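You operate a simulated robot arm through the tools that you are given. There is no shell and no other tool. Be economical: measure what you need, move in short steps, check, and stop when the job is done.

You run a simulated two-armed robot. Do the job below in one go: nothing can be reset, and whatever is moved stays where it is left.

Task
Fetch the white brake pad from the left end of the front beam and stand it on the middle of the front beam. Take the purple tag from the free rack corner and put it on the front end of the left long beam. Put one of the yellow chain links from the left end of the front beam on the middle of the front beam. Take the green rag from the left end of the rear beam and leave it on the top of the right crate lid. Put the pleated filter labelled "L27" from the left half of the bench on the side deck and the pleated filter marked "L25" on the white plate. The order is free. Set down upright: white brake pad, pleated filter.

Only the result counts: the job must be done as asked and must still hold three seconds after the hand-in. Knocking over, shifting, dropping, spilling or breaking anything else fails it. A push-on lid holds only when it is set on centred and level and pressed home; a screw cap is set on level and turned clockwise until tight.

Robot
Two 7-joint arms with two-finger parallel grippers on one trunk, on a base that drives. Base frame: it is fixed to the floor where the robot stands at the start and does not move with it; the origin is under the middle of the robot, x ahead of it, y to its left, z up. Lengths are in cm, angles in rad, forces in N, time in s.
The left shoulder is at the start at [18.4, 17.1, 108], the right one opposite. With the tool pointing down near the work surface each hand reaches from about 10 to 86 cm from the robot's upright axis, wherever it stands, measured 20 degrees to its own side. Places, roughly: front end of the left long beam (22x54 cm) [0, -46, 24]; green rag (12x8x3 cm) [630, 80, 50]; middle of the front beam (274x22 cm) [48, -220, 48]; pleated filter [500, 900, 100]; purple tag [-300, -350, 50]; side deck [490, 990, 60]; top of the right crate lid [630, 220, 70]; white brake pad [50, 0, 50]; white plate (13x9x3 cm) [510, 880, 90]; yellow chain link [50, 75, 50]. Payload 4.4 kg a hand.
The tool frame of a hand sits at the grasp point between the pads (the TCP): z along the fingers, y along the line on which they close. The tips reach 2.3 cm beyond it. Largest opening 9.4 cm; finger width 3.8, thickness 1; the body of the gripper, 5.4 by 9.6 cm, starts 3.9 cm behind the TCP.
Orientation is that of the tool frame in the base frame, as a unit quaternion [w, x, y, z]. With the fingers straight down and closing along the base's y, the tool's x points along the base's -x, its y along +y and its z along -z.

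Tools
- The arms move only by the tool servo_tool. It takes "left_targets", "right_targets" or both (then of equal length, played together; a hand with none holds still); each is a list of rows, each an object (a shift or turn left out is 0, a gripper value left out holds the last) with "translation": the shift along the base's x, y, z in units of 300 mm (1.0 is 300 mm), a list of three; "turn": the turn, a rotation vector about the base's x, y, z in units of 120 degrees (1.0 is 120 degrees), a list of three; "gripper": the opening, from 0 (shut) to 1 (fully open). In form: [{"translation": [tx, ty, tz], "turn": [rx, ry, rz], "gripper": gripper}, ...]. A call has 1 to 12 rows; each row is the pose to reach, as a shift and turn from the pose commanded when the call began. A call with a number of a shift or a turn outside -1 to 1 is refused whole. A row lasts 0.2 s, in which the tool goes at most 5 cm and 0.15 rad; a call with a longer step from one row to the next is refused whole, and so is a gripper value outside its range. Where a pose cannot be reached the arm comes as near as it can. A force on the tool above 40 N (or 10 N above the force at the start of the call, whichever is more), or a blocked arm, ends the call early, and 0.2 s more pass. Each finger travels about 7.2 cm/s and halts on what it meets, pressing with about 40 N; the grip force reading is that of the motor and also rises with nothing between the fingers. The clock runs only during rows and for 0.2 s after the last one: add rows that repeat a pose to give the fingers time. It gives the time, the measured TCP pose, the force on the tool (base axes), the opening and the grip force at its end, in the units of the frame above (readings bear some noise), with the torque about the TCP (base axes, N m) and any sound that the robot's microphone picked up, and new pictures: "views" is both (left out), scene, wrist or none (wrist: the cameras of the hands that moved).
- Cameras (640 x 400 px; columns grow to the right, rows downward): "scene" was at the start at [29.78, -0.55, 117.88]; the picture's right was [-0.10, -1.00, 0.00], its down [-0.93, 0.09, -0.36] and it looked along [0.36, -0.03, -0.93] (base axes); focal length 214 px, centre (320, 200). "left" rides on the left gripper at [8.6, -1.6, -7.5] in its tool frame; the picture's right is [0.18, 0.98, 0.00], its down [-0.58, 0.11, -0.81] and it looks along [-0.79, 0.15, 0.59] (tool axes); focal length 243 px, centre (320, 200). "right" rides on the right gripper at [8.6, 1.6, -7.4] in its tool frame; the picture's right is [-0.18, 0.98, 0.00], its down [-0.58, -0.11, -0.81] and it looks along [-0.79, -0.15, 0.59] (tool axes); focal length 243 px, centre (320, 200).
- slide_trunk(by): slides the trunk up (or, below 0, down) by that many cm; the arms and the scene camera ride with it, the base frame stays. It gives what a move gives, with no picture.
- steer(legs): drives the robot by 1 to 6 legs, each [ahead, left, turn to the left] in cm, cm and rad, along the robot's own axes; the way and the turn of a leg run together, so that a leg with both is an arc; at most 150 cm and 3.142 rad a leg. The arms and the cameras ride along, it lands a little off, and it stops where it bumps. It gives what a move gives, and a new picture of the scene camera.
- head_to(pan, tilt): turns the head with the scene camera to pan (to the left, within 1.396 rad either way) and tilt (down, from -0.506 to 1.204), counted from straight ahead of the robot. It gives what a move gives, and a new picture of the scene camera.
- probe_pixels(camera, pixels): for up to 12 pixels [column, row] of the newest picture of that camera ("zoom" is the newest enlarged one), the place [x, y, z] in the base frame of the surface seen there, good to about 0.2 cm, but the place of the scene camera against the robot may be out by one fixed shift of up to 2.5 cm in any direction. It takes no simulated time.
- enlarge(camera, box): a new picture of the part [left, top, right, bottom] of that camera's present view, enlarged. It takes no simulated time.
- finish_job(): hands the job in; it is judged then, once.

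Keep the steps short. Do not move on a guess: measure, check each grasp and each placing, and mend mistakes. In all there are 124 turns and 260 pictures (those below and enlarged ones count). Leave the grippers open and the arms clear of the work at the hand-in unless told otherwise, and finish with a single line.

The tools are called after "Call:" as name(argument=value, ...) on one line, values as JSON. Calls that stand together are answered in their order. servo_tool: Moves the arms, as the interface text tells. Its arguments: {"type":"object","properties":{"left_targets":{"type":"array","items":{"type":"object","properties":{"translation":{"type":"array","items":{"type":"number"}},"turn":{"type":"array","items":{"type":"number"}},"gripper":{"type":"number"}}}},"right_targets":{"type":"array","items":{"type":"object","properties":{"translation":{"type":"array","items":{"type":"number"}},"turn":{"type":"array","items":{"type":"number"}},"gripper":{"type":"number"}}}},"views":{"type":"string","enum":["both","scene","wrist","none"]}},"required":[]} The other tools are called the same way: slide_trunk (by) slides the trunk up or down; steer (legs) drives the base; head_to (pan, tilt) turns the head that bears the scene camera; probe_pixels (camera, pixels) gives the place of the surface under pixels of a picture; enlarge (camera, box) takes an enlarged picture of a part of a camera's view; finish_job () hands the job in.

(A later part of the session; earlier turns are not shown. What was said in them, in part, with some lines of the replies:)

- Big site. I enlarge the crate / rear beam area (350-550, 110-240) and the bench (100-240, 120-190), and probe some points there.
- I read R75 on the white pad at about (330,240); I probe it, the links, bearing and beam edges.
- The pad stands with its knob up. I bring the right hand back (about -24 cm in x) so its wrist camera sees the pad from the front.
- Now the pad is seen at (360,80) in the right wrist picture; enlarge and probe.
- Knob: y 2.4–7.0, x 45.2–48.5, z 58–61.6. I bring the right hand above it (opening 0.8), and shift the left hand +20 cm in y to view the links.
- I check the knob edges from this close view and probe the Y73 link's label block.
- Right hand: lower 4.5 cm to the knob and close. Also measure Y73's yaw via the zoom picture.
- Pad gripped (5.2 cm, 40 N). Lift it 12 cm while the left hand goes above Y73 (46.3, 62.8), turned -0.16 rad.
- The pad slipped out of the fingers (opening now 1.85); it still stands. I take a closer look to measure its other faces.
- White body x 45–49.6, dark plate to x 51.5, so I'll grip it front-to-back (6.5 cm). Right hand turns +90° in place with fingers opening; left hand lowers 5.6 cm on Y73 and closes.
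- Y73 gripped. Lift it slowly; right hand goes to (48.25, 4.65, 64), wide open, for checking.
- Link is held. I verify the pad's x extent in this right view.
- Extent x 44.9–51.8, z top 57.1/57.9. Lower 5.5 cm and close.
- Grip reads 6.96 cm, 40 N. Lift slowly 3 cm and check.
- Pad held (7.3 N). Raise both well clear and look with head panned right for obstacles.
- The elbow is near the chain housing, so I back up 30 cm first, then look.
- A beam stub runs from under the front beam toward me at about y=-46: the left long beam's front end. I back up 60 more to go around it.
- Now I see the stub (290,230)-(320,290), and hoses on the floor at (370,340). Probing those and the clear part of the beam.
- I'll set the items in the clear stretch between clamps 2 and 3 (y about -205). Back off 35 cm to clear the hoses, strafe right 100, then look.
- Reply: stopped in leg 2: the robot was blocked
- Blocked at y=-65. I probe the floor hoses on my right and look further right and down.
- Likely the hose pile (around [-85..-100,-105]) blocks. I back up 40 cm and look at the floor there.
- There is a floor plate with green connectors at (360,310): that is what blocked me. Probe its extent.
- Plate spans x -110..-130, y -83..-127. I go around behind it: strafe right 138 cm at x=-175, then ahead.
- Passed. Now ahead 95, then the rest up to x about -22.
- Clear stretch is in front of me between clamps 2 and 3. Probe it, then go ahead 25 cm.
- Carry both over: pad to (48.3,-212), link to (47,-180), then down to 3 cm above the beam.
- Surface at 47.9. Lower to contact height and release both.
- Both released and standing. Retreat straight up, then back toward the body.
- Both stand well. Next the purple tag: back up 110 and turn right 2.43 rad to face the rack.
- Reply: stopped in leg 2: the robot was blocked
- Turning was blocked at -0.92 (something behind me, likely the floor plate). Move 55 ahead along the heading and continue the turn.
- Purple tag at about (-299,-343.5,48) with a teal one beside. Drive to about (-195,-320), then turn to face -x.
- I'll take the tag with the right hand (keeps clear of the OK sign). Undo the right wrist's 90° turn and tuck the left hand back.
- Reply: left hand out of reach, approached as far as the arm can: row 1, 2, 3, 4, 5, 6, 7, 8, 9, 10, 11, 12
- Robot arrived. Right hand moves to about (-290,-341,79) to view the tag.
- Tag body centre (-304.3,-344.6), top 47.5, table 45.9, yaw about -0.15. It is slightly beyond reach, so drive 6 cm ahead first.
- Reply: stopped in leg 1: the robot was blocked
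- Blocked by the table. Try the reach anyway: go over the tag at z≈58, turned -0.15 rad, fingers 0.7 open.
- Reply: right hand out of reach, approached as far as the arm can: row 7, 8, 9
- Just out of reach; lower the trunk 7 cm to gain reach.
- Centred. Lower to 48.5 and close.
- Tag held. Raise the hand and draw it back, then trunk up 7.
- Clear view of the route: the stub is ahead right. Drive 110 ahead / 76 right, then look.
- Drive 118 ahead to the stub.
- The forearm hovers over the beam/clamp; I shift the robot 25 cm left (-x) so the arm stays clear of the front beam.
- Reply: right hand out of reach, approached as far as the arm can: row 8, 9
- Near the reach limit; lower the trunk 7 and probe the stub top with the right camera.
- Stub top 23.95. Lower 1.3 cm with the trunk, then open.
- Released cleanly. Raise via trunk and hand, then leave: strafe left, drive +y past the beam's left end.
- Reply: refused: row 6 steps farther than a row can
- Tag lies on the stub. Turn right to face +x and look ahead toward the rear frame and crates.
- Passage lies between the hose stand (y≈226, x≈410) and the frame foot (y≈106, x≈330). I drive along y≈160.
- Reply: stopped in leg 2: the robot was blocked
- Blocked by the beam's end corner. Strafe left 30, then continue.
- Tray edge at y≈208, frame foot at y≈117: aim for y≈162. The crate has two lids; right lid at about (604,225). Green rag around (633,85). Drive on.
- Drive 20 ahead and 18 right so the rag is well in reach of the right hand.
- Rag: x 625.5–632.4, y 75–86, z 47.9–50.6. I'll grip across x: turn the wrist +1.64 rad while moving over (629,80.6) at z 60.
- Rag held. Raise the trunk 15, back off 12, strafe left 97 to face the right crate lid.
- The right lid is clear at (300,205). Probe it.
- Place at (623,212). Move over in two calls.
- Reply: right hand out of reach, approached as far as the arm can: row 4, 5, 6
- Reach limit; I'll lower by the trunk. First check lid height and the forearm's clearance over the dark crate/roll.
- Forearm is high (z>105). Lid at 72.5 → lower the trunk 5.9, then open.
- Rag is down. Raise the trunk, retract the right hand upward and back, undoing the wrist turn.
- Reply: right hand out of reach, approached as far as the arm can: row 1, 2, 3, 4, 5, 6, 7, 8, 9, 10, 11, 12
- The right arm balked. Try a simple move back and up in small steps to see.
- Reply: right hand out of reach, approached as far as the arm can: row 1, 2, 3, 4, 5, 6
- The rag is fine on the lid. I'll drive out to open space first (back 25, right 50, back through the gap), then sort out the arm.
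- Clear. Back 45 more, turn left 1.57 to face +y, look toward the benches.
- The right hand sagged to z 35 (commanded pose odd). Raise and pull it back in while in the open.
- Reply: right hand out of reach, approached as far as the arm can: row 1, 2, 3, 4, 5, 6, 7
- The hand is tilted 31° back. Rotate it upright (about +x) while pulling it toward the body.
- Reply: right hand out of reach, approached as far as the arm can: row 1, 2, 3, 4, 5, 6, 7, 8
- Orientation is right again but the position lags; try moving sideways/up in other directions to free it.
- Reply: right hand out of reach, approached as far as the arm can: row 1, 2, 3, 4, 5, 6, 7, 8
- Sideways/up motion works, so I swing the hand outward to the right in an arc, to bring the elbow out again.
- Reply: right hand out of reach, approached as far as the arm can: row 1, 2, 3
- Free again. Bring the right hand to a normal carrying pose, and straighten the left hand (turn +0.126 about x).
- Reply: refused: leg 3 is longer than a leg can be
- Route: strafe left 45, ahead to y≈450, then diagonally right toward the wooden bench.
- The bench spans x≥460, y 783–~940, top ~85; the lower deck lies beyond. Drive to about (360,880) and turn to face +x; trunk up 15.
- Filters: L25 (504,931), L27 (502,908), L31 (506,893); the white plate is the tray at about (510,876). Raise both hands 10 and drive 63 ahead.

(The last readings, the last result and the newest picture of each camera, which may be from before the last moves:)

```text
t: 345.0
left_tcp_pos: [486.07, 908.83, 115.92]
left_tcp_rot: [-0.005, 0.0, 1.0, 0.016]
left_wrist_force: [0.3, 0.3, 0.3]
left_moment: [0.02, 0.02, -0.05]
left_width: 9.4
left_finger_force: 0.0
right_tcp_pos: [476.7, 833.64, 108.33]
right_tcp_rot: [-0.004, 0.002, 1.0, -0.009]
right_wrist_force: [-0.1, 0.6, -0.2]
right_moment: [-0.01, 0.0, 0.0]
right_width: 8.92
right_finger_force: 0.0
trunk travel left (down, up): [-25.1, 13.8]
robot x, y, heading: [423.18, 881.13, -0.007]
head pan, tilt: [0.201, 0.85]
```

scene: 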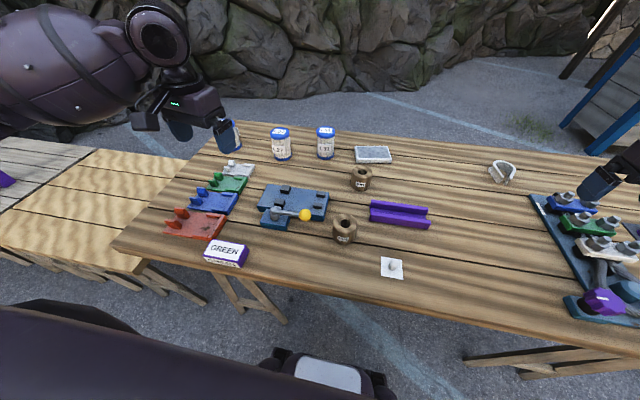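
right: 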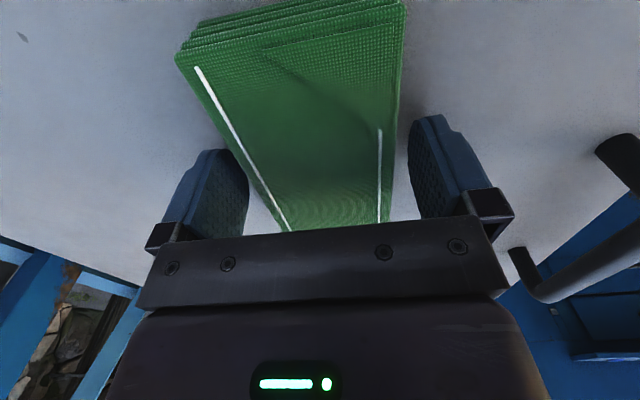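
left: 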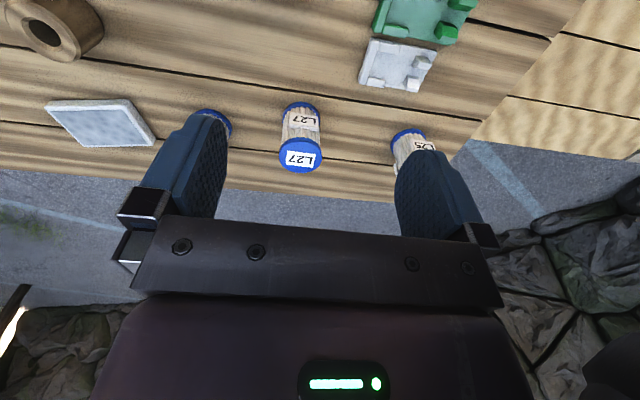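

Call:
probe_pixels(camera="left", pixels=[[280, 155], [321, 156], [300, 141], [300, 168], [300, 155], [290, 155], [310, 155], [285, 120], [318, 120], [100, 125], [75, 110], [140, 130]])

Call:
enlarge(camera="left", box=[20, 80, 340, 190])

```text
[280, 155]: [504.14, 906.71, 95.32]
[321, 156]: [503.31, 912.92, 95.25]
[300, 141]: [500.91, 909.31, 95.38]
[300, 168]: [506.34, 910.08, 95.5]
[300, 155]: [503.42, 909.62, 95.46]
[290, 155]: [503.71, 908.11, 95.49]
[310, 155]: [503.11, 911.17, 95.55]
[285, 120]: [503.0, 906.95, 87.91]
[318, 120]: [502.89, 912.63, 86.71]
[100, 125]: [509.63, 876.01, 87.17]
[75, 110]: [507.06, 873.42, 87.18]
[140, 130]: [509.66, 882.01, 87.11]
```

```text
2.00 times, centred on (180, 135) of left
```

zoom: 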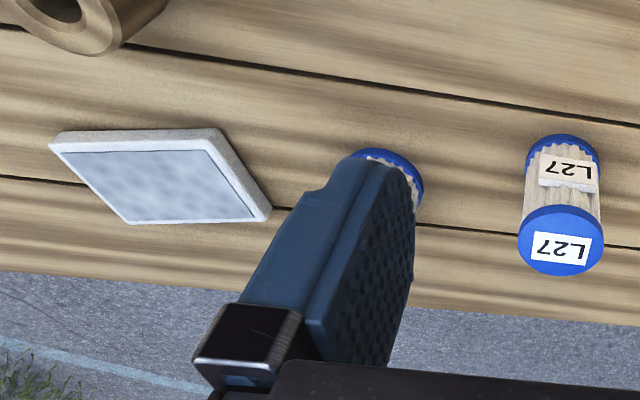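

L27 centre (503.7,909.8), Ø6.2, top 95.5. Creep 5 cm ahead, then place the hand above it.

Call:
steer(legs=[[5, 0, 0]])

Call:
servo_tool(left_targets=[{"translation": [0.1, 0.01, -0.05]}, {"translation": [0.25, 0.02, -0.12]}, {"translation": [0.4, 0.03, -0.22]}, {"translation": [0.42, 0.03, -0.33]}, {"translation": [0.42, 0.03, -0.43]}, {"translation": [0.42, 0.03, -0.43]}], views="wrist")

```text
t: 345.9
left_tcp_pos: [491.05, 908.76, 115.73]
left_tcp_rot: [-0.005, 0.001, 1.0, 0.016]
left_wrist_force: [0.1, 0.5, -0.2]
left_moment: [0.0, 0.04, -0.03]
left_width: 9.41
left_finger_force: 0.0
right_tcp_pos: [481.88, 833.5, 108.28]
right_tcp_rot: [-0.004, 0.003, 1.0, -0.009]
right_wrist_force: [0.6, 0.2, -0.6]
right_moment: [0.01, 0.03, 0.0]
right_width: 8.93
right_finger_force: 0.1
trunk travel left (down, up): [-25.1, 13.8]
robot x, y, heading: [428.05, 881.03, -0.006]
head pan, tilt: [0.201, 0.85]
```

scene: 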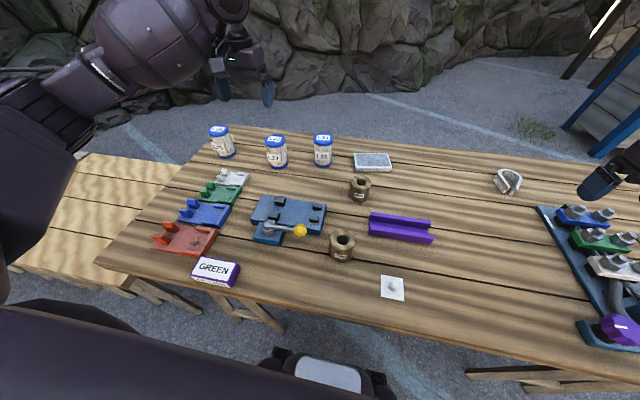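

```text
refused: row 3 steps farther than a row can; nothing moved
```

Call:
servo_tool(left_targets=[{"translation": [0.1, 0.01, -0.03], "turn": [-0.015, -0.005, 0]}, {"translation": [0.22, 0.02, -0.08], "turn": [-0.015, -0.005, 0]}, {"translation": [0.34, 0.03, -0.14], "turn": [-0.015, -0.005, 0]}, {"translation": [0.422, 0.035, -0.25], "turn": [-0.015, -0.005, 0]}, {"translation": [0.422, 0.035, -0.36], "turn": [-0.015, -0.005, 0]}, {"translation": [0.422, 0.035, -0.42], "turn": [-0.015, -0.005, 0]}, {"translation": [0.422, 0.035, -0.42], "turn": [-0.015, -0.005, 0]}], views="wrist")

```text
t: 347.5
left_tcp_pos: [503.53, 909.75, 103.23]
left_tcp_rot: [0.001, 0.001, 1.0, 0.0]
left_wrist_force: [0.8, -0.2, 0.1]
left_moment: [-0.03, 0.02, -0.01]
left_width: 9.4
left_finger_force: 0.0
right_tcp_pos: [481.68, 833.56, 108.31]
right_tcp_rot: [-0.002, 0.002, 1.0, -0.01]
right_wrist_force: [-0.1, 0.0, 0.2]
right_moment: [0.02, -0.02, 0.0]
right_width: 8.92
right_finger_force: 0.1
trunk travel left (down, up): [-25.1, 13.8]
robot x, y, heading: [428.42, 880.89, -0.002]
head pan, tilt: [0.201, 0.85]
```

left: 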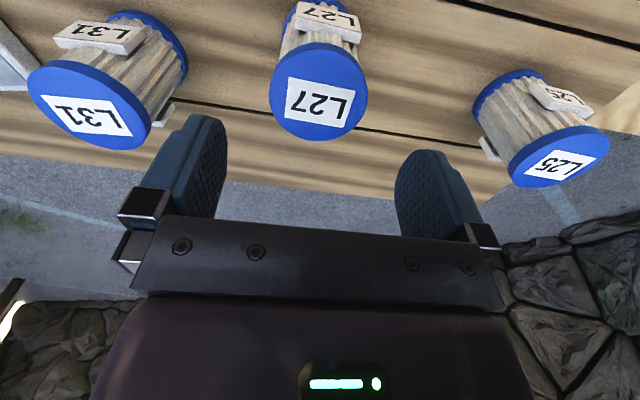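

Call:
probe_pixels(camera="left", pixels=[[272, 95], [364, 95], [318, 48], [318, 138], [318, 95], [40, 90], [145, 110]])

Call:
servo_tool(left_targets=[{"translation": [0.005, 0.002, -0.12]}, {"translation": [0.005, 0.002, -0.24]}, {"translation": [0.005, 0.002, -0.35]}, {"translation": [0.005, 0.002, -0.35]}], views="wrist")

```text
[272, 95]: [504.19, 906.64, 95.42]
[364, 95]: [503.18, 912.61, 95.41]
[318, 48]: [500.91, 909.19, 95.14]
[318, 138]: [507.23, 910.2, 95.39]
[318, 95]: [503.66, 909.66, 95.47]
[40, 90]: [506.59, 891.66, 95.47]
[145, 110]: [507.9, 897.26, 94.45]
```

```text
t: 348.5
left_tcp_pos: [503.75, 909.84, 92.78]
left_tcp_rot: [0.001, 0.001, 1.0, 0.0]
left_wrist_force: [0.0, 0.5, -0.8]
left_moment: [0.04, -0.01, -0.02]
left_width: 9.42
left_finger_force: 0.1
right_tcp_pos: [481.7, 833.48, 108.37]
right_tcp_rot: [-0.002, 0.002, 1.0, -0.01]
right_wrist_force: [-0.4, -0.6, -0.5]
right_moment: [-0.03, -0.01, 0.0]
right_width: 8.94
right_finger_force: 0.1
trunk travel left (down, up): [-25.1, 13.8]
robot x, y, heading: [428.32, 881.14, -0.003]
head pan, tilt: [0.201, 0.85]
```

left: 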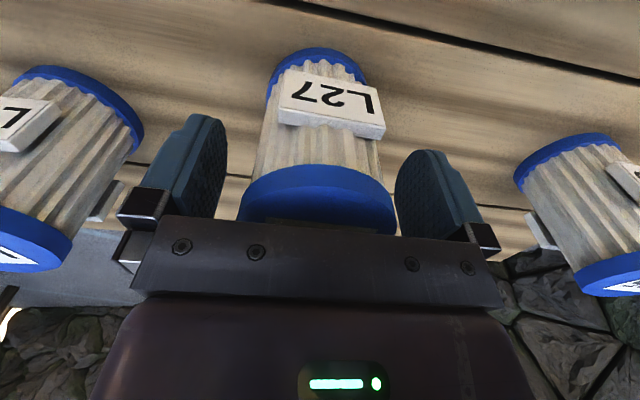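

Well centred. Close on it and lift.

Call:
servo_tool(left_targets=[{"gripper": 0.7}, {"gripper": 0.45}, {"gripper": 0.4}, {"gripper": 0.4}, {"gripper": 0.4}], views="none")

Call:
servo_tool(left_targets=[{"translation": [0, 0, 0.02]}, {"translation": [0, 0, 0.08]}, {"translation": [0, 0, 0.2]}, {"translation": [0, 0, 0.35]}, {"translation": [0, 0, 0.5]}, {"translation": [-0.05, 0, 0.6]}, {"translation": [-0.15, 0.05, 0.7]}, {"translation": [-0.3, 0.1, 0.7]}, {"translation": [-0.4, 0.1, 0.7]}, {"translation": [-0.4, 0.1, 0.7]}], views="wrist")

```text
t: 349.7
left_tcp_pos: [503.75, 909.86, 92.83]
left_tcp_rot: [0.001, 0.0, 1.0, 0.0]
left_wrist_force: [0.4, -0.5, 0.8]
left_moment: [0.02, -0.03, -0.03]
left_width: 6.71
left_finger_force: 39.9
right_tcp_pos: [481.73, 833.48, 108.4]
right_tcp_rot: [-0.002, 0.002, 1.0, -0.009]
right_wrist_force: [0.0, 0.4, 0.2]
right_moment: [0.0, -0.04, 0.01]
right_width: 8.93
right_finger_force: 0.0
trunk travel left (down, up): [-25.1, 13.8]
robot x, y, heading: [428.37, 880.79, -0.007]
head pan, tilt: [0.201, 0.85]
```

```text
t: 351.9
left_tcp_pos: [491.84, 912.94, 113.76]
left_tcp_rot: [0.0, 0.0, 1.0, -0.001]
left_wrist_force: [-0.1, -0.2, -3.5]
left_moment: [0.0, 0.04, -0.03]
left_width: 6.74
left_finger_force: 40.0
right_tcp_pos: [481.77, 833.52, 108.35]
right_tcp_rot: [-0.003, 0.003, 1.0, -0.009]
right_wrist_force: [1.3, -0.3, -1.3]
right_moment: [0.01, 0.01, -0.05]
right_width: 8.94
right_finger_force: 0.1
trunk travel left (down, up): [-25.1, 13.8]
robot x, y, heading: [428.13, 881.01, -0.005]
head pan, tilt: [0.201, 0.85]
```

left: 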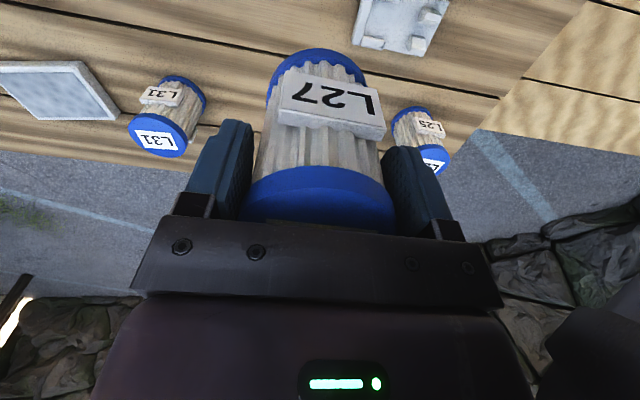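

L27 held (3.5 N). Back 15, strafe left 65 toward the deck, and look.

Call:
steer(legs=[[-15, 0, 0], [0, 68, 0.005]])

Call:
head_to(pan=0.3, tilt=0.8)

```text
t: 359.3
left_tcp_pos: [476.8, 981.75, 113.74]
left_tcp_rot: [0.002, -0.002, 1.0, 0.0]
left_wrist_force: [0.2, -0.3, -2.9]
left_moment: [0.02, 0.04, 0.0]
left_width: 6.73
left_finger_force: 40.0
right_tcp_pos: [467.23, 902.34, 108.36]
right_tcp_rot: [-0.002, 0.0, 1.0, -0.009]
right_wrist_force: [0.6, -0.1, -0.4]
right_moment: [-0.01, 0.01, 0.02]
right_width: 8.92
right_finger_force: 0.1
trunk travel left (down, up): [-25.1, 13.8]
robot x, y, heading: [413.53, 949.56, 0.0]
head pan, tilt: [0.201, 0.85]
```

scene: 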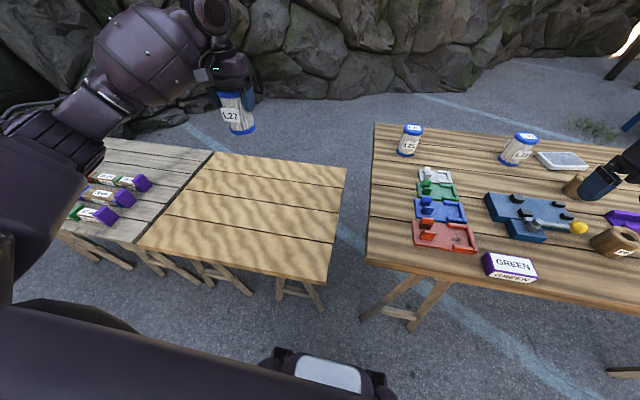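

```text
t: 360.0
left_tcp_pos: [476.93, 981.76, 113.66]
left_tcp_rot: [0.002, -0.004, 1.0, 0.0]
left_wrist_force: [0.3, 0.6, -3.8]
left_moment: [0.02, 0.06, 0.01]
left_width: 6.72
left_finger_force: 40.2
right_tcp_pos: [467.12, 902.25, 108.31]
right_tcp_rot: [-0.003, -0.001, 1.0, -0.009]
right_wrist_force: [0.5, -0.7, 0.1]
right_moment: [0.01, -0.02, 0.01]
right_width: 8.94
right_finger_force: 0.1
trunk travel left (down, up): [-25.1, 13.8]
robot x, y, heading: [413.5, 949.11, 0.001]
head pan, tilt: [0.3, 0.799]
```

scene: 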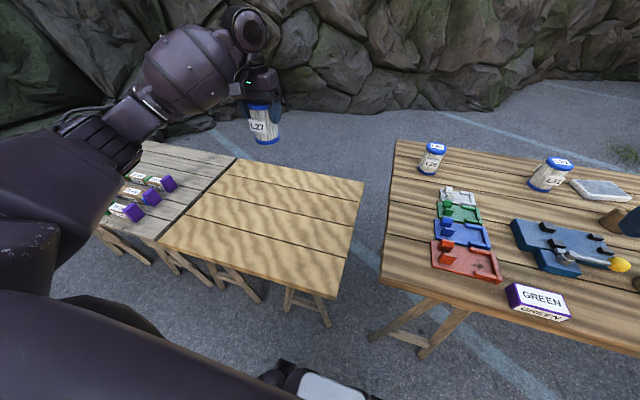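

Call:
probe_pixels(camera="scene", pixels=[[165, 240], [240, 162], [360, 183], [333, 295], [255, 210], [275, 220], [230, 170], [140, 150], [210, 165]])

```text
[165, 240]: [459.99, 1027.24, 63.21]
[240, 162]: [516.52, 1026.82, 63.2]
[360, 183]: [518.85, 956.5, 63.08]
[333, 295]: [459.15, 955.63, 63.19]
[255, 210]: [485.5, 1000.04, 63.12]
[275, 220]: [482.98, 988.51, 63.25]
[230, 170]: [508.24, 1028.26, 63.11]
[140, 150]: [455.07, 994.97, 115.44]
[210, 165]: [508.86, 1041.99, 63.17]
```

Deck: x 459–518, y 956–1027, top ≈62.1. Target (486,988), TCP z ≈69.8. Strafe 8 left, 8 ahead; raise the right hand while lowering the trunk 12.

Call:
steer(legs=[[8, 8, 0]])

Call:
servo_tool(right_targets=[{"translation": [-0.05, 0, 0.12]}, {"translation": [-0.1, 0, 0.25]}, {"translation": [-0.12, 0, 0.4]}, {"translation": [-0.12, 0, 0.4]}], left_targets=[{"translation": [0, 0, -0.05]}, {"translation": [0, 0, -0.15]}, {"translation": [0, 0, -0.25]}, {"translation": [0, 0, -0.25]}], views="wrist")

```text
t: 361.4
left_tcp_pos: [484.89, 989.7, 113.74]
left_tcp_rot: [0.0, -0.003, 1.0, -0.001]
left_wrist_force: [0.4, -0.1, -2.9]
left_moment: [0.0, 0.07, -0.01]
left_width: 6.73
left_finger_force: 40.1
right_tcp_pos: [475.17, 910.17, 108.22]
right_tcp_rot: [-0.003, 0.001, 1.0, -0.01]
right_wrist_force: [0.7, 0.3, -0.5]
right_moment: [-0.02, 0.02, 0.02]
right_width: 8.92
right_finger_force: 0.0
trunk travel left (down, up): [-25.1, 13.8]
robot x, y, heading: [421.25, 957.39, 0.003]
head pan, tilt: [0.3, 0.799]
```

scene: 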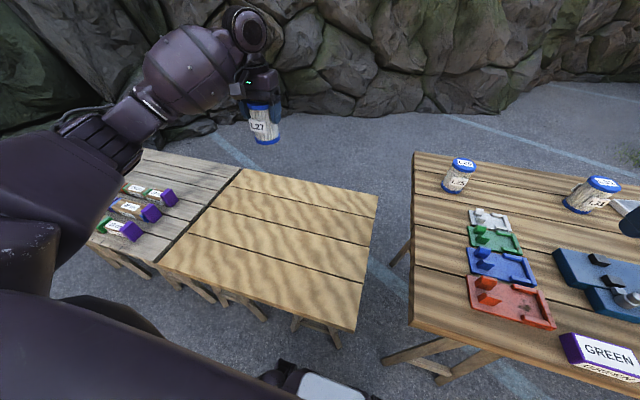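

```text
t: 362.4
left_tcp_pos: [484.91, 989.57, 106.29]
left_tcp_rot: [0.001, -0.001, 1.0, 0.0]
left_wrist_force: [0.1, 0.5, -2.6]
left_moment: [-0.05, 0.04, -0.01]
left_width: 6.73
left_finger_force: 40.4
right_tcp_pos: [471.68, 910.02, 120.29]
right_tcp_rot: [-0.003, 0.001, 1.0, -0.01]
right_wrist_force: [0.4, -1.3, -0.8]
right_moment: [0.02, -0.05, 0.01]
right_width: 8.92
right_finger_force: 0.0
trunk travel left (down, up): [-25.1, 13.8]
robot x, y, heading: [421.43, 957.37, 0.002]
head pan, tilt: [0.3, 0.799]
```

right: 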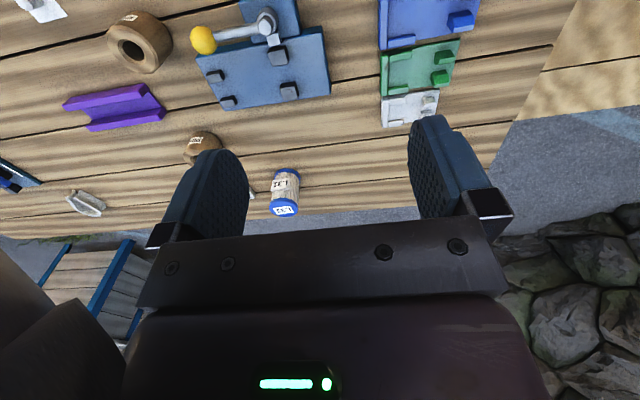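
left: 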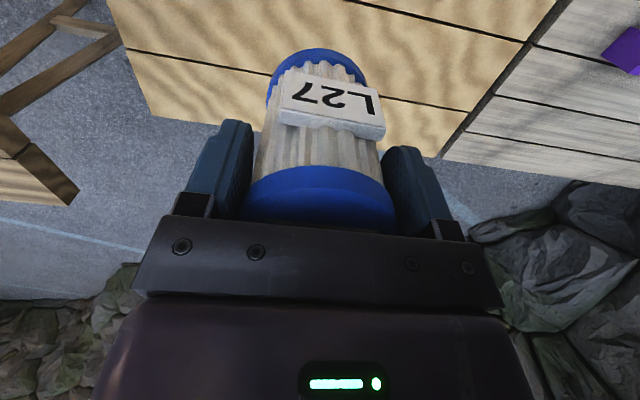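

Call:
probe_pixels(camera="right", pixels=[[350, 140], [100, 180], [365, 50]])

Call:
probe_pixels(camera="left", pixels=[[200, 60], [430, 60], [420, 120], [280, 20]])

Call:
slide_trunk(by=-12)

```text
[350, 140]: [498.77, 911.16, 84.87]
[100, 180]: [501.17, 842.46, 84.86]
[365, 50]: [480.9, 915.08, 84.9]
```

```text
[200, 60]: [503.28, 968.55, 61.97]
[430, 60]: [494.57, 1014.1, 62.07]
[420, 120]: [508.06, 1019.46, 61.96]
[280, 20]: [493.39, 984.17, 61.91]
```

```text
t: 363.9
left_tcp_pos: [484.72, 989.59, 94.6]
left_tcp_rot: [0.002, -0.002, 1.0, 0.0]
left_wrist_force: [0.3, -0.3, -3.1]
left_moment: [0.01, 0.03, 0.01]
left_width: 6.74
left_finger_force: 40.1
right_tcp_pos: [471.39, 910.23, 108.37]
right_tcp_rot: [-0.002, 0.0, 1.0, -0.009]
right_wrist_force: [-0.3, -0.1, 0.6]
right_moment: [0.01, -0.01, 0.01]
right_width: 8.93
right_finger_force: 0.1
trunk travel left (down, up): [-13.1, 25.8]
robot x, y, heading: [421.02, 957.58, -0.006]
head pan, tilt: [0.3, 0.799]
```

Offset 7.9; deck 62.0 → TCP 69.9. Lower 24.7 cm and release.

Call:
servo_tool(left_targets=[{"translation": [0, 0, -0.15]}, {"translation": [0, 0, -0.3]}, {"translation": [0, 0, -0.45]}, {"translation": [0, 0, -0.6]}, {"translation": [0, 0, -0.72]}, {"translation": [0, 0, -0.79]}, {"translation": [0, 0, -0.815]}, {"translation": [0, 0, -0.823]}, {"translation": [0, 0, -0.823]}], views="wrist")

```text
t: 365.9
left_tcp_pos: [484.8, 989.52, 69.77]
left_tcp_rot: [0.003, -0.003, 1.0, 0.0]
left_wrist_force: [-2.1, 2.4, 11.2]
left_moment: [0.19, 0.57, -0.07]
left_width: 6.7
left_finger_force: 39.6
right_tcp_pos: [471.37, 910.18, 108.4]
right_tcp_rot: [-0.002, 0.001, 1.0, -0.009]
right_wrist_force: [-0.4, -0.5, -0.8]
right_moment: [0.02, -0.02, 0.03]
right_width: 8.91
right_finger_force: 0.1
trunk travel left (down, up): [-13.1, 25.8]
robot x, y, heading: [421.37, 957.41, -0.002]
head pan, tilt: [0.3, 0.799]
```

left: 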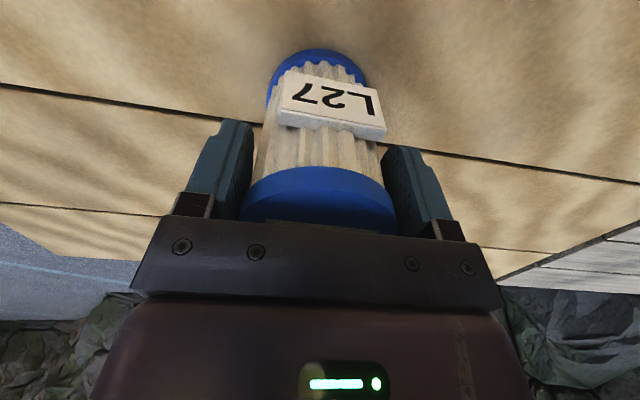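

Touching lightly (11 N). Open, then lift straight up.

Call:
servo_tool(left_targets=[{"gripper": 0.8}, {"gripper": 0.95}, {"gripper": 1.0}, {"translation": [0, 0, 0.0], "gripper": 1.0}], views="none")

Call:
servo_tool(left_targets=[{"translation": [0, 0, 0.05]}, {"translation": [0, 0, 0.15]}, {"translation": [0, 0, 0.3]}, {"translation": [0, 0, 0.45]}, {"translation": [0, 0, 0.6]}, {"translation": [0, 0, 0.75]}, {"translation": [0, 0, 0.9]}, {"translation": [0, 0, 0.98]}], views="both")

```text
t: 366.9
left_tcp_pos: [484.61, 989.55, 69.52]
left_tcp_rot: [0.0, -0.003, 1.0, 0.0]
left_wrist_force: [-0.5, -1.5, 0.0]
left_moment: [-0.02, -0.02, -0.01]
left_width: 9.42
left_finger_force: 0.1
right_tcp_pos: [471.47, 910.09, 108.27]
right_tcp_rot: [-0.003, 0.0, 1.0, -0.009]
right_wrist_force: [-0.3, 0.2, -0.6]
right_moment: [0.01, 0.03, -0.02]
right_width: 8.94
right_finger_force: 0.1
trunk travel left (down, up): [-13.1, 25.8]
robot x, y, heading: [421.62, 957.42, -0.001]
head pan, tilt: [0.3, 0.799]
```

```text
t: 368.7
left_tcp_pos: [484.82, 989.59, 98.98]
left_tcp_rot: [0.001, -0.002, 1.0, 0.0]
left_wrist_force: [0.4, -0.3, 0.6]
left_moment: [-0.02, 0.01, -0.05]
left_width: 9.39
left_finger_force: 0.2
right_tcp_pos: [471.49, 910.22, 108.31]
right_tcp_rot: [-0.002, -0.001, 1.0, -0.009]
right_wrist_force: [-0.2, -0.2, 0.1]
right_moment: [-0.02, 0.0, 0.0]
right_width: 8.94
right_finger_force: 0.1
trunk travel left (down, up): [-13.1, 25.8]
robot x, y, heading: [421.19, 957.42, -0.004]
head pan, tilt: [0.3, 0.799]
```

scene: 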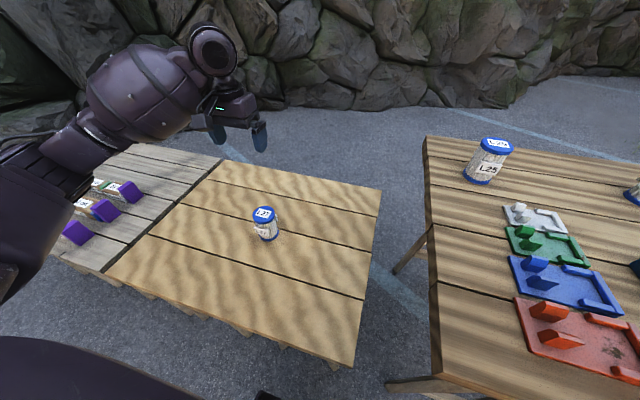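
left: 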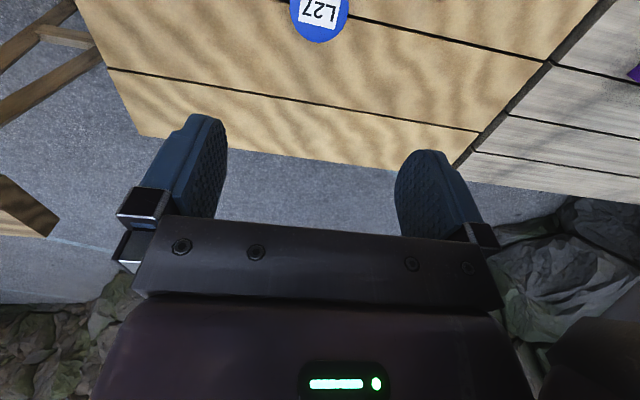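

L27 stands. Trunk up 12, back a touch, strafe right 53, ahead 7 for L25.

Call:
slide_trunk(by=12)

Call:
steer(legs=[[-6, 0, 0], [0, -54, 0], [13, 0, 0]])

Call:
servo_tool(left_targets=[{"translation": [0, -0.05, 0]}, {"translation": [0, -0.1, 0]}], views="wrist")

```text
t: 370.2
left_tcp_pos: [484.85, 989.62, 110.73]
left_tcp_rot: [-0.002, -0.001, 1.0, 0.001]
left_wrist_force: [0.4, -0.5, -0.9]
left_moment: [-0.03, 0.01, -0.01]
left_width: 9.41
left_finger_force: 0.1
right_tcp_pos: [471.58, 910.19, 120.26]
right_tcp_rot: [-0.003, 0.0, 1.0, -0.009]
right_wrist_force: [0.9, 0.7, -0.3]
right_moment: [0.0, -0.01, 0.0]
right_width: 8.94
right_finger_force: 0.1
trunk travel left (down, up): [-25.1, 13.8]
robot x, y, heading: [421.44, 957.49, 0.004]
head pan, tilt: [0.3, 0.799]
```

```text
t: 376.8
left_tcp_pos: [491.68, 935.44, 111.0]
left_tcp_rot: [0.0, 0.002, 1.0, -0.001]
left_wrist_force: [0.4, -0.1, 0.7]
left_moment: [0.02, 0.02, 0.02]
left_width: 9.41
left_finger_force: 0.0
right_tcp_pos: [477.78, 856.01, 120.22]
right_tcp_rot: [-0.003, 0.003, 1.0, -0.01]
right_wrist_force: [0.2, 0.7, 0.0]
right_moment: [-0.01, 0.01, -0.01]
right_width: 8.95
right_finger_force: 0.1
trunk travel left (down, up): [-25.1, 13.8]
robot x, y, heading: [428.09, 904.09, -0.016]
head pan, tilt: [0.3, 0.799]
```

scene: 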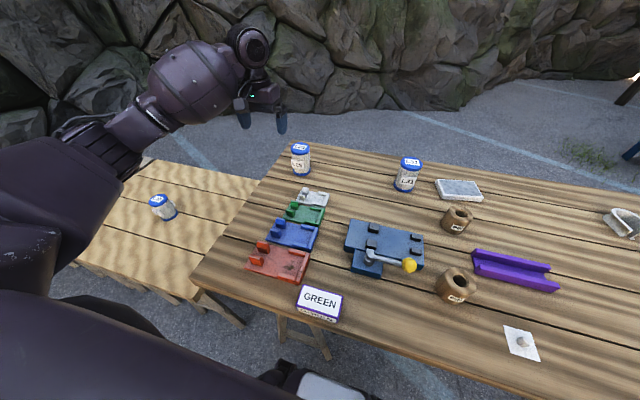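

```text
t: 377.4
left_tcp_pos: [491.63, 932.41, 111.02]
left_tcp_rot: [0.001, 0.001, 1.0, 0.0]
left_wrist_force: [0.9, 0.4, 0.0]
left_moment: [0.04, 0.01, 0.0]
left_width: 9.38
left_finger_force: 0.0
right_tcp_pos: [477.74, 856.03, 120.21]
right_tcp_rot: [-0.002, 0.003, 1.0, -0.01]
right_wrist_force: [-0.3, -0.2, -0.8]
right_moment: [-0.02, -0.02, 0.01]
right_width: 8.93
right_finger_force: 0.1
trunk travel left (down, up): [-25.1, 13.8]
robot x, y, heading: [428.08, 903.71, -0.01]
head pan, tilt: [0.3, 0.799]
```

left: 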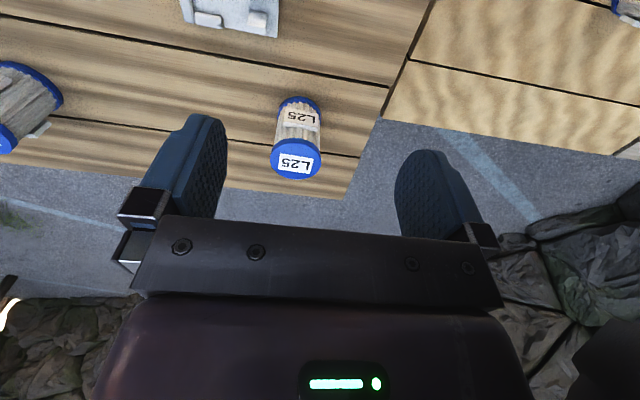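

Call:
probe_pixels(camera="left", pixels=[[273, 159], [320, 160], [297, 143], [297, 175], [296, 160]])

```text
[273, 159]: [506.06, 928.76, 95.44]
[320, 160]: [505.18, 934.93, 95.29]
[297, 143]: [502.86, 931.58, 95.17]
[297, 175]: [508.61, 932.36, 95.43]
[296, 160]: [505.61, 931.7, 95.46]
```

L25 centre (505.7,931.9). Move over at z 103, then down to 92.8.

Call:
servo_tool(left_targets=[{"translation": [0.14, -0.01, -0.03]}, {"translation": [0.28, -0.017, -0.08]}, {"translation": [0.42, -0.017, -0.14]}, {"translation": [0.47, -0.017, -0.2]}, {"translation": [0.47, -0.017, -0.267]}, {"translation": [0.47, -0.017, -0.267]}], views="wrist")

Call:
probe_pixels(camera="left", pixels=[[272, 95], [364, 95], [318, 138], [318, 95]])

```text
t: 378.8
left_tcp_pos: [505.69, 931.87, 102.99]
left_tcp_rot: [0.0, 0.002, 1.0, 0.0]
left_wrist_force: [-0.9, -0.9, 1.0]
left_moment: [0.03, 0.01, 0.0]
left_width: 9.41
left_finger_force: 0.1
right_tcp_pos: [477.64, 856.17, 120.34]
right_tcp_rot: [-0.003, 0.004, 1.0, -0.009]
right_wrist_force: [-0.4, 0.5, 0.5]
right_moment: [0.01, -0.03, 0.0]
right_width: 8.94
right_finger_force: 0.1
trunk travel left (down, up): [-25.1, 13.8]
robot x, y, heading: [427.55, 903.94, -0.008]
head pan, tilt: [0.3, 0.799]
```

left: 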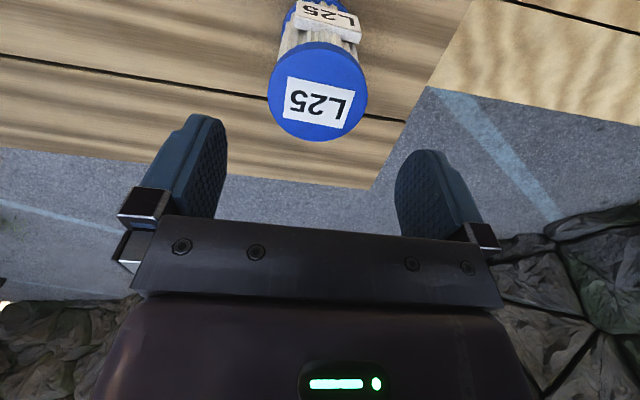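

```text
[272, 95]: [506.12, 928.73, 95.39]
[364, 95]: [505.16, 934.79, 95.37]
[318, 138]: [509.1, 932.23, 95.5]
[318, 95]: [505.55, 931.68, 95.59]
```

Aligned. Down 10.2, close, lift.

Call:
servo_tool(left_targets=[{"translation": [0, 0, -0.12]}, {"translation": [0, 0, -0.24]}, {"translation": [0, 0, -0.34]}, {"translation": [0, 0, -0.34]}, {"translation": [0, 0, -0.34], "gripper": 0.7}, {"translation": [0, 0, -0.34], "gripper": 0.45}, {"translation": [0, 0, -0.34], "gripper": 0.4}, {"translation": [0, 0, -0.34], "gripper": 0.4}, {"translation": [0, 0, -0.34], "gripper": 0.4}], views="none")

Call:
servo_tool(left_targets=[{"translation": [0, 0, 0.02]}, {"translation": [0, 0, 0.08]}, {"translation": [0, 0, 0.2]}, {"translation": [0, 0, 0.35]}, {"translation": [0, 0, 0.5]}, {"translation": [0, 0, 0.6]}, {"translation": [-0.1, 0, 0.65]}, {"translation": [-0.2, 0, 0.65]}], views="wrist")

```text
t: 380.8
left_tcp_pos: [505.7, 931.82, 92.78]
left_tcp_rot: [0.001, 0.002, 1.0, 0.0]
left_wrist_force: [-0.8, -0.9, 0.8]
left_moment: [0.02, 0.03, 0.02]
left_width: 6.74
left_finger_force: 40.2
right_tcp_pos: [477.66, 856.07, 120.33]
right_tcp_rot: [-0.002, 0.003, 1.0, -0.01]
right_wrist_force: [-0.1, -0.2, -0.7]
right_moment: [-0.02, 0.0, -0.01]
right_width: 8.93
right_finger_force: 0.0
trunk travel left (down, up): [-25.1, 13.8]
robot x, y, heading: [428.35, 903.58, -0.013]
head pan, tilt: [0.3, 0.799]
```

```text
t: 382.6
left_tcp_pos: [499.66, 931.93, 112.23]
left_tcp_rot: [0.0, 0.002, 1.0, 0.0]
left_wrist_force: [0.2, -0.3, -3.7]
left_moment: [0.0, 0.0, -0.03]
left_width: 6.71
left_finger_force: 40.1
right_tcp_pos: [477.67, 856.04, 120.27]
right_tcp_rot: [-0.003, 0.004, 1.0, -0.009]
right_wrist_force: [1.1, -0.2, 0.4]
right_moment: [-0.01, 0.02, 0.01]
right_width: 8.96
right_finger_force: 0.0
trunk travel left (down, up): [-25.1, 13.8]
robot x, y, heading: [427.8, 903.33, -0.003]
head pan, tilt: [0.3, 0.799]
```

left: 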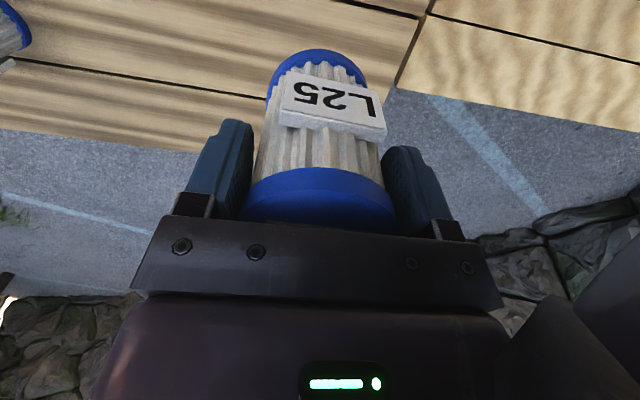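

L25 held. Strafe right 55 so the left hand hangs near the plate.

Call:
steer(legs=[[2, -55, 0.005]])

Call:
servo_tool(left_targets=[{"translation": [0, 0, 0]}], views="wrist")

```text
t: 387.9
left_tcp_pos: [501.29, 877.39, 112.1]
left_tcp_rot: [0.001, 0.001, 1.0, -0.001]
left_wrist_force: [-0.4, -0.2, -2.6]
left_moment: [0.0, -0.02, 0.01]
left_width: 6.73
left_finger_force: 40.0
right_tcp_pos: [479.42, 801.49, 120.34]
right_tcp_rot: [-0.003, 0.002, 1.0, -0.01]
right_wrist_force: [0.6, 0.6, 0.1]
right_moment: [0.02, -0.02, -0.03]
right_width: 8.92
right_finger_force: 0.0
trunk travel left (down, up): [-25.1, 13.8]
robot x, y, heading: [429.17, 849.08, -0.007]
head pan, tilt: [0.3, 0.799]
```

scene: 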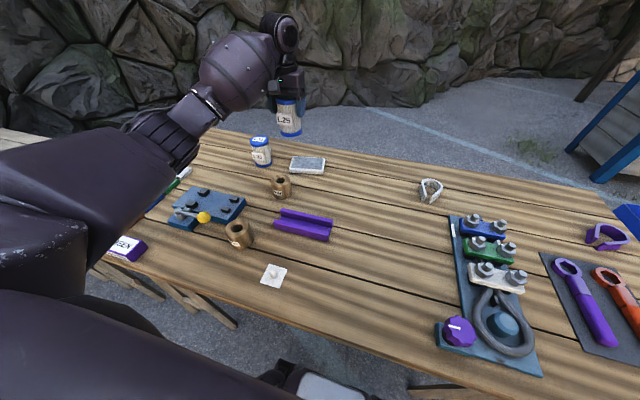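

```text
t: 388.3
left_tcp_pos: [501.47, 877.45, 112.11]
left_tcp_rot: [-0.001, 0.001, 1.0, 0.0]
left_wrist_force: [0.6, 0.5, -3.0]
left_moment: [-0.01, 0.02, -0.03]
left_width: 6.72
left_finger_force: 40.0
right_tcp_pos: [479.32, 801.56, 120.26]
right_tcp_rot: [-0.003, 0.002, 1.0, -0.01]
right_wrist_force: [0.3, -0.5, 0.7]
right_moment: [-0.01, 0.05, 0.0]
right_width: 8.94
right_finger_force: 0.1
trunk travel left (down, up): [-25.1, 13.8]
robot x, y, heading: [429.63, 849.25, -0.006]
head pan, tilt: [0.3, 0.799]
```

left: 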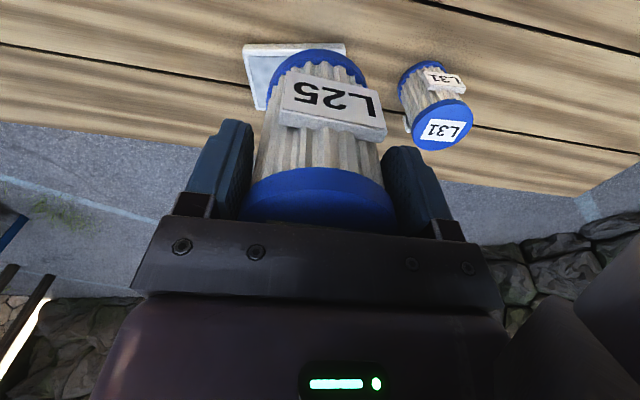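

Call:
enlarge(camera="scene", box=[236, 120, 348, 190])

Call:
probe_pixels(camera="left", pixels=[[246, 46], [300, 48], [343, 45], [253, 75], [260, 106], [262, 85], [270, 60]])

Call:
probe_pixels(camera="zoom", pixels=[[312, 210], [505, 215], [345, 290], [485, 305], [410, 250], [325, 285], [330, 205]])

```text
5.71 times, centred on (292, 155) of scene
```

zoom: 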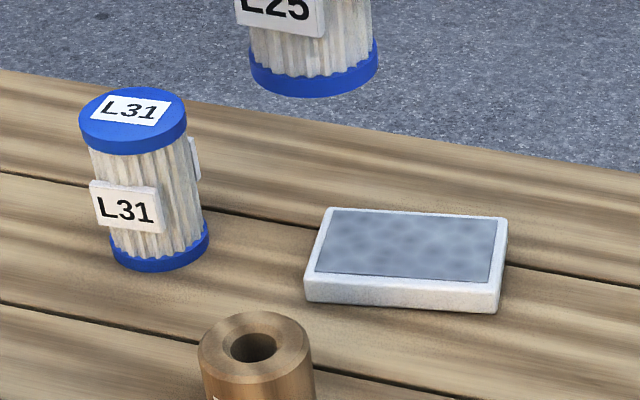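

```text
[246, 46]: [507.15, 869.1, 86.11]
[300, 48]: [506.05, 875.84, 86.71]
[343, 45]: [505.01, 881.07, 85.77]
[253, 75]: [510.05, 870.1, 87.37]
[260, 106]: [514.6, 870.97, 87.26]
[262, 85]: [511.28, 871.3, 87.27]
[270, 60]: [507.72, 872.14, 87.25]
```

```text
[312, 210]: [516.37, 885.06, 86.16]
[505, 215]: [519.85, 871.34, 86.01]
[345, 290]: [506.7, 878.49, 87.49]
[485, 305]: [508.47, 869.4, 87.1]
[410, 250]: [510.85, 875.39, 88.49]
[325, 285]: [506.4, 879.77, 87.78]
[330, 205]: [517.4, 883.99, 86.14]
```

Plate centre ≈ (510.4,875.8), top 87.3, so TCP z ≈95.2. Move over it at z 99 first.

Call:
servo_tool(left_targets=[{"translation": [0.1, -0.02, 0]}, {"translation": [0.2, -0.04, -0.05]}, {"translation": [0.297, -0.055, -0.12]}, {"translation": [0.297, -0.055, -0.24]}, {"translation": [0.297, -0.055, -0.36]}, {"translation": [0.297, -0.055, -0.437]}, {"translation": [0.297, -0.055, -0.437]}], views="both")

Call:
enlarge(camera="scene", box=[236, 120, 348, 190])

```text
t: 389.9
left_tcp_pos: [510.44, 875.8, 99.18]
left_tcp_rot: [0.001, 0.002, 1.0, 0.0]
left_wrist_force: [-0.4, -0.3, -2.7]
left_moment: [0.0, 0.0, 0.05]
left_width: 6.73
left_finger_force: 40.2
right_tcp_pos: [479.36, 801.51, 120.35]
right_tcp_rot: [-0.002, 0.003, 1.0, -0.01]
right_wrist_force: [-0.5, 0.6, -0.3]
right_moment: [0.01, -0.02, -0.01]
right_width: 8.92
right_finger_force: 0.1
trunk travel left (down, up): [-25.1, 13.8]
robot x, y, heading: [429.29, 849.25, -0.009]
head pan, tilt: [0.3, 0.799]
```

scene: 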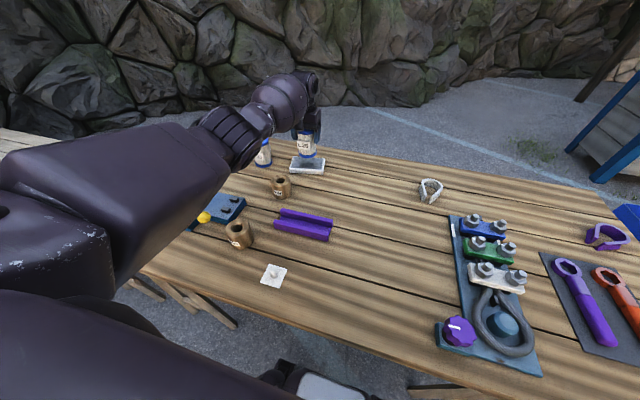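
left: 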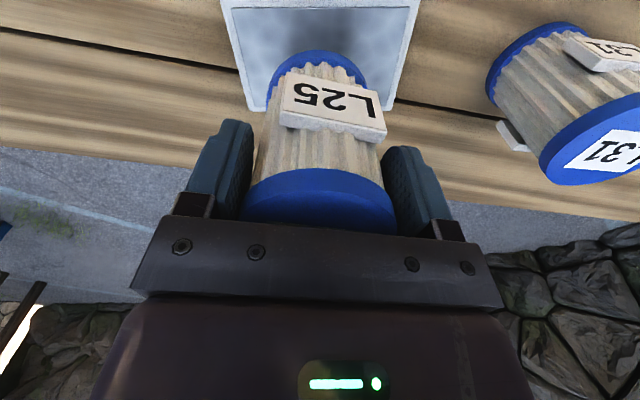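

```text
5.71 times, centred on (292, 155) of scene
```

zoom: 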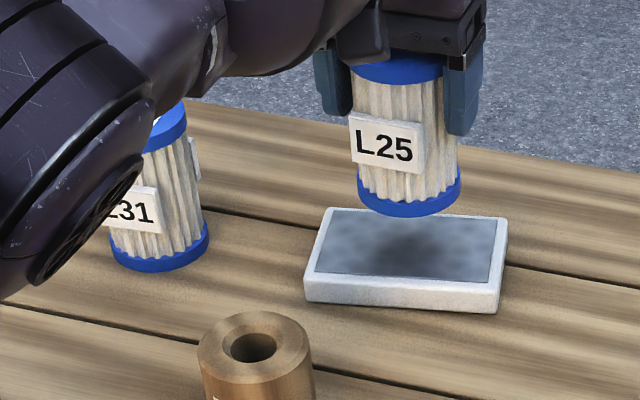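

Call:
probe_pixels(camera="left", pixels=[[228, 10], [412, 10], [250, 104], [392, 97], [240, 60], [403, 60], [300, 15]])

```text
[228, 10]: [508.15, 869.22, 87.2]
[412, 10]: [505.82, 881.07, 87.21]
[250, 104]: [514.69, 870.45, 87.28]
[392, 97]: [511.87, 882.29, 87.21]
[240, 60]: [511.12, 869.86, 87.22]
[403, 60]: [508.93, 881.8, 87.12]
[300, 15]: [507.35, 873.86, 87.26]
```

Centred (shift x -0.3). Lower 4 cm onto the plate.

Call:
servo_tool(left_targets=[{"translation": [-0.01, 0, -0.06]}, {"translation": [-0.01, 0, -0.11]}, {"translation": [-0.01, 0, -0.128]}, {"translation": [-0.01, 0, -0.135]}, {"translation": [-0.01, 0, -0.135]}], views="wrist")

```text
t: 391.1
left_tcp_pos: [510.06, 875.72, 94.96]
left_tcp_rot: [0.001, 0.0, 1.0, 0.0]
left_wrist_force: [0.3, -0.5, -4.3]
left_moment: [-0.02, -0.02, 0.01]
left_width: 6.75
left_finger_force: 40.2
right_tcp_pos: [479.46, 801.49, 120.36]
right_tcp_rot: [-0.002, 0.003, 1.0, -0.01]
right_wrist_force: [0.4, -0.4, 0.1]
right_moment: [0.0, -0.01, -0.04]
right_width: 8.93
right_finger_force: 0.1
trunk travel left (down, up): [-25.1, 13.8]
robot x, y, heading: [429.49, 848.96, -0.004]
head pan, tilt: [0.3, 0.799]
```

left: 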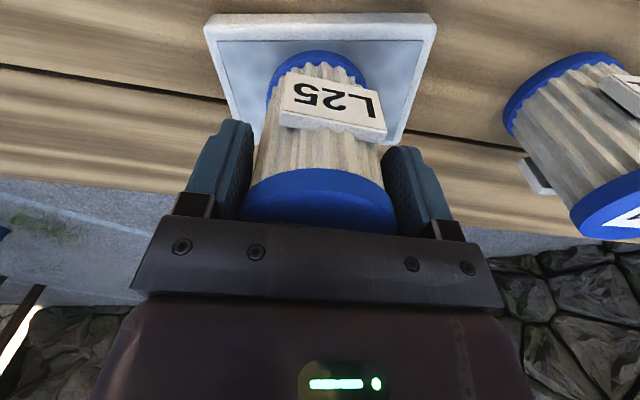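

No contact yet; lower in 1–2 mm steps.

Call:
servo_tool(left_targets=[{"translation": [0, 0, -0.004]}, {"translation": [0, 0, -0.008]}, {"translation": [0, 0, -0.008]}], views="none")

```text
t: 391.9
left_tcp_pos: [509.91, 875.84, 94.89]
left_tcp_rot: [0.002, 0.001, 1.0, 0.0]
left_wrist_force: [-1.9, 2.2, 4.3]
left_moment: [0.17, 0.32, -0.04]
left_width: 6.76
left_finger_force: 39.7
right_tcp_pos: [479.25, 801.44, 120.5]
right_tcp_rot: [-0.003, 0.002, 1.0, -0.01]
right_wrist_force: [0.1, 0.6, -0.4]
right_moment: [-0.03, -0.02, -0.02]
right_width: 8.92
right_finger_force: 0.1
trunk travel left (down, up): [-25.1, 13.8]
robot x, y, heading: [429.7, 848.72, -0.003]
head pan, tilt: [0.3, 0.799]
```

Contact (+4 N). Open and rise straight up.

Call:
servo_tool(left_targets=[{"gripper": 0.8}, {"gripper": 0.95}, {"gripper": 1.0}, {"gripper": 1.0}], views="none")

Call:
servo_tool(left_targets=[{"translation": [0, 0, 0.05]}, {"translation": [0, 0, 0.15]}, {"translation": [0, 0, 0.3]}, {"translation": [0, 0, 0.45]}, {"translation": [0, 0, 0.6]}, {"translation": [-0.15, 0, 0.65]}, {"translation": [-0.3, 0, 0.65]}, {"translation": [-0.45, 0, 0.65]}], views="both")

Call:
steer(legs=[[-45, 0, 0]])

Call:
enlarge(camera="scene", box=[160, 90, 480, 290])

```text
t: 392.9
left_tcp_pos: [509.94, 875.72, 94.82]
left_tcp_rot: [0.001, 0.001, 1.0, 0.0]
left_wrist_force: [-1.2, -0.5, 0.6]
left_moment: [0.0, 0.03, -0.03]
left_width: 9.41
left_finger_force: 0.1
right_tcp_pos: [479.37, 801.54, 120.34]
right_tcp_rot: [-0.003, 0.003, 1.0, -0.01]
right_wrist_force: [0.4, -0.1, -0.3]
right_moment: [0.0, -0.01, 0.02]
right_width: 8.92
right_finger_force: 0.0
trunk travel left (down, up): [-25.1, 13.8]
robot x, y, heading: [429.56, 848.98, -0.008]
head pan, tilt: [0.3, 0.799]
```

```text
t: 394.7
left_tcp_pos: [496.31, 875.92, 114.28]
left_tcp_rot: [-0.001, 0.0, 1.0, 0.0]
left_wrist_force: [-0.3, 0.3, 0.5]
left_moment: [-0.02, -0.02, 0.01]
left_width: 9.39
left_finger_force: 0.0
right_tcp_pos: [479.3, 801.6, 120.35]
right_tcp_rot: [-0.001, 0.003, 1.0, -0.011]
right_wrist_force: [-0.2, 0.2, 1.0]
right_moment: [-0.02, 0.0, -0.01]
right_width: 8.92
right_finger_force: 0.1
trunk travel left (down, up): [-25.1, 13.8]
robot x, y, heading: [429.63, 848.8, -0.008]
head pan, tilt: [0.3, 0.799]
```

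scene: 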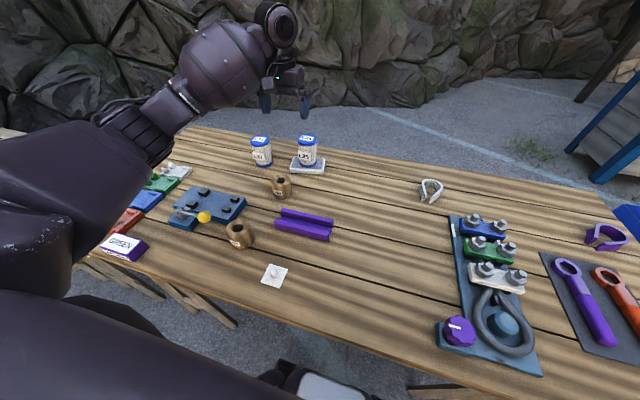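
left: 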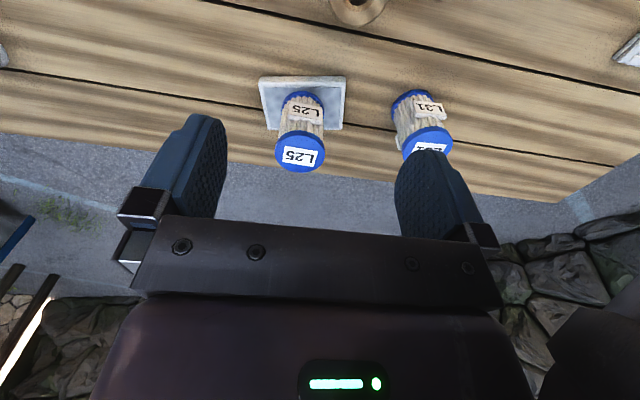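

```text
t: 397.4
left_tcp_pos: [451.71, 875.88, 114.28]
left_tcp_rot: [0.001, 0.001, 1.0, 0.0]
left_wrist_force: [0.2, -0.1, 0.6]
left_moment: [0.02, 0.0, 0.01]
left_width: 9.39
left_finger_force: 0.1
right_tcp_pos: [434.75, 801.79, 120.39]
right_tcp_rot: [-0.002, 0.003, 1.0, -0.01]
right_wrist_force: [0.3, 0.0, 0.8]
right_moment: [-0.02, 0.01, -0.01]
right_width: 8.9
right_finger_force: 0.0
trunk travel left (down, up): [-25.1, 13.8]
robot x, y, heading: [385.1, 848.97, -0.008]
head pan, tilt: [0.3, 0.799]
```

scene: 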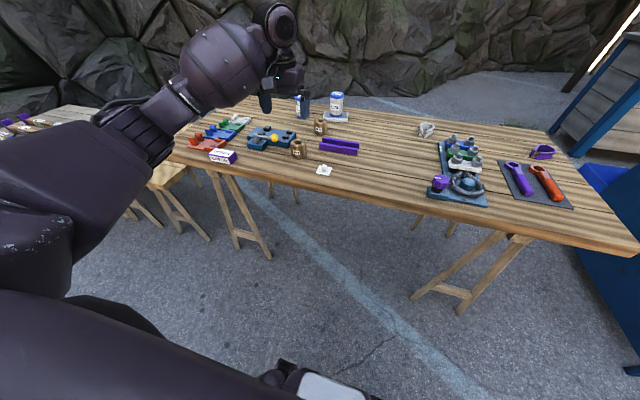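

```text
2.00 times, centred on (320, 190) of scene
```

zoom: 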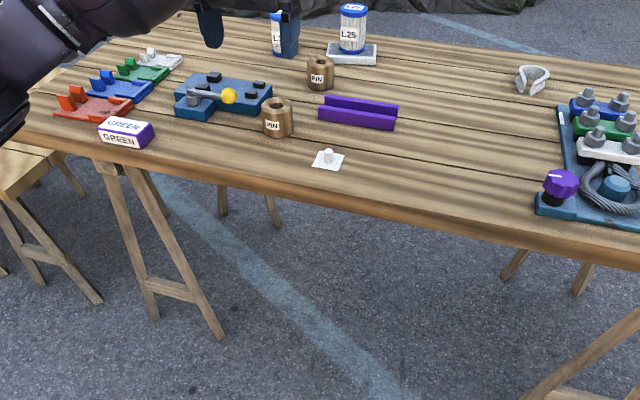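

L25 stands on the plate, L27 on the deck, and I saw the pad, link, tag and rag each in place after release. The grippers are open and the arms are clear, so I hand in.

Call:
finish_job()

```text
The job is handed in.
```

All six items are in their places: the white pad and yellow link Y73 stand on the middle of the front beam, the purple tag is on the left long beam's front end, the green rag is on the right crate lid, L27 stands on the side deck, and L25 stands on the white plate.
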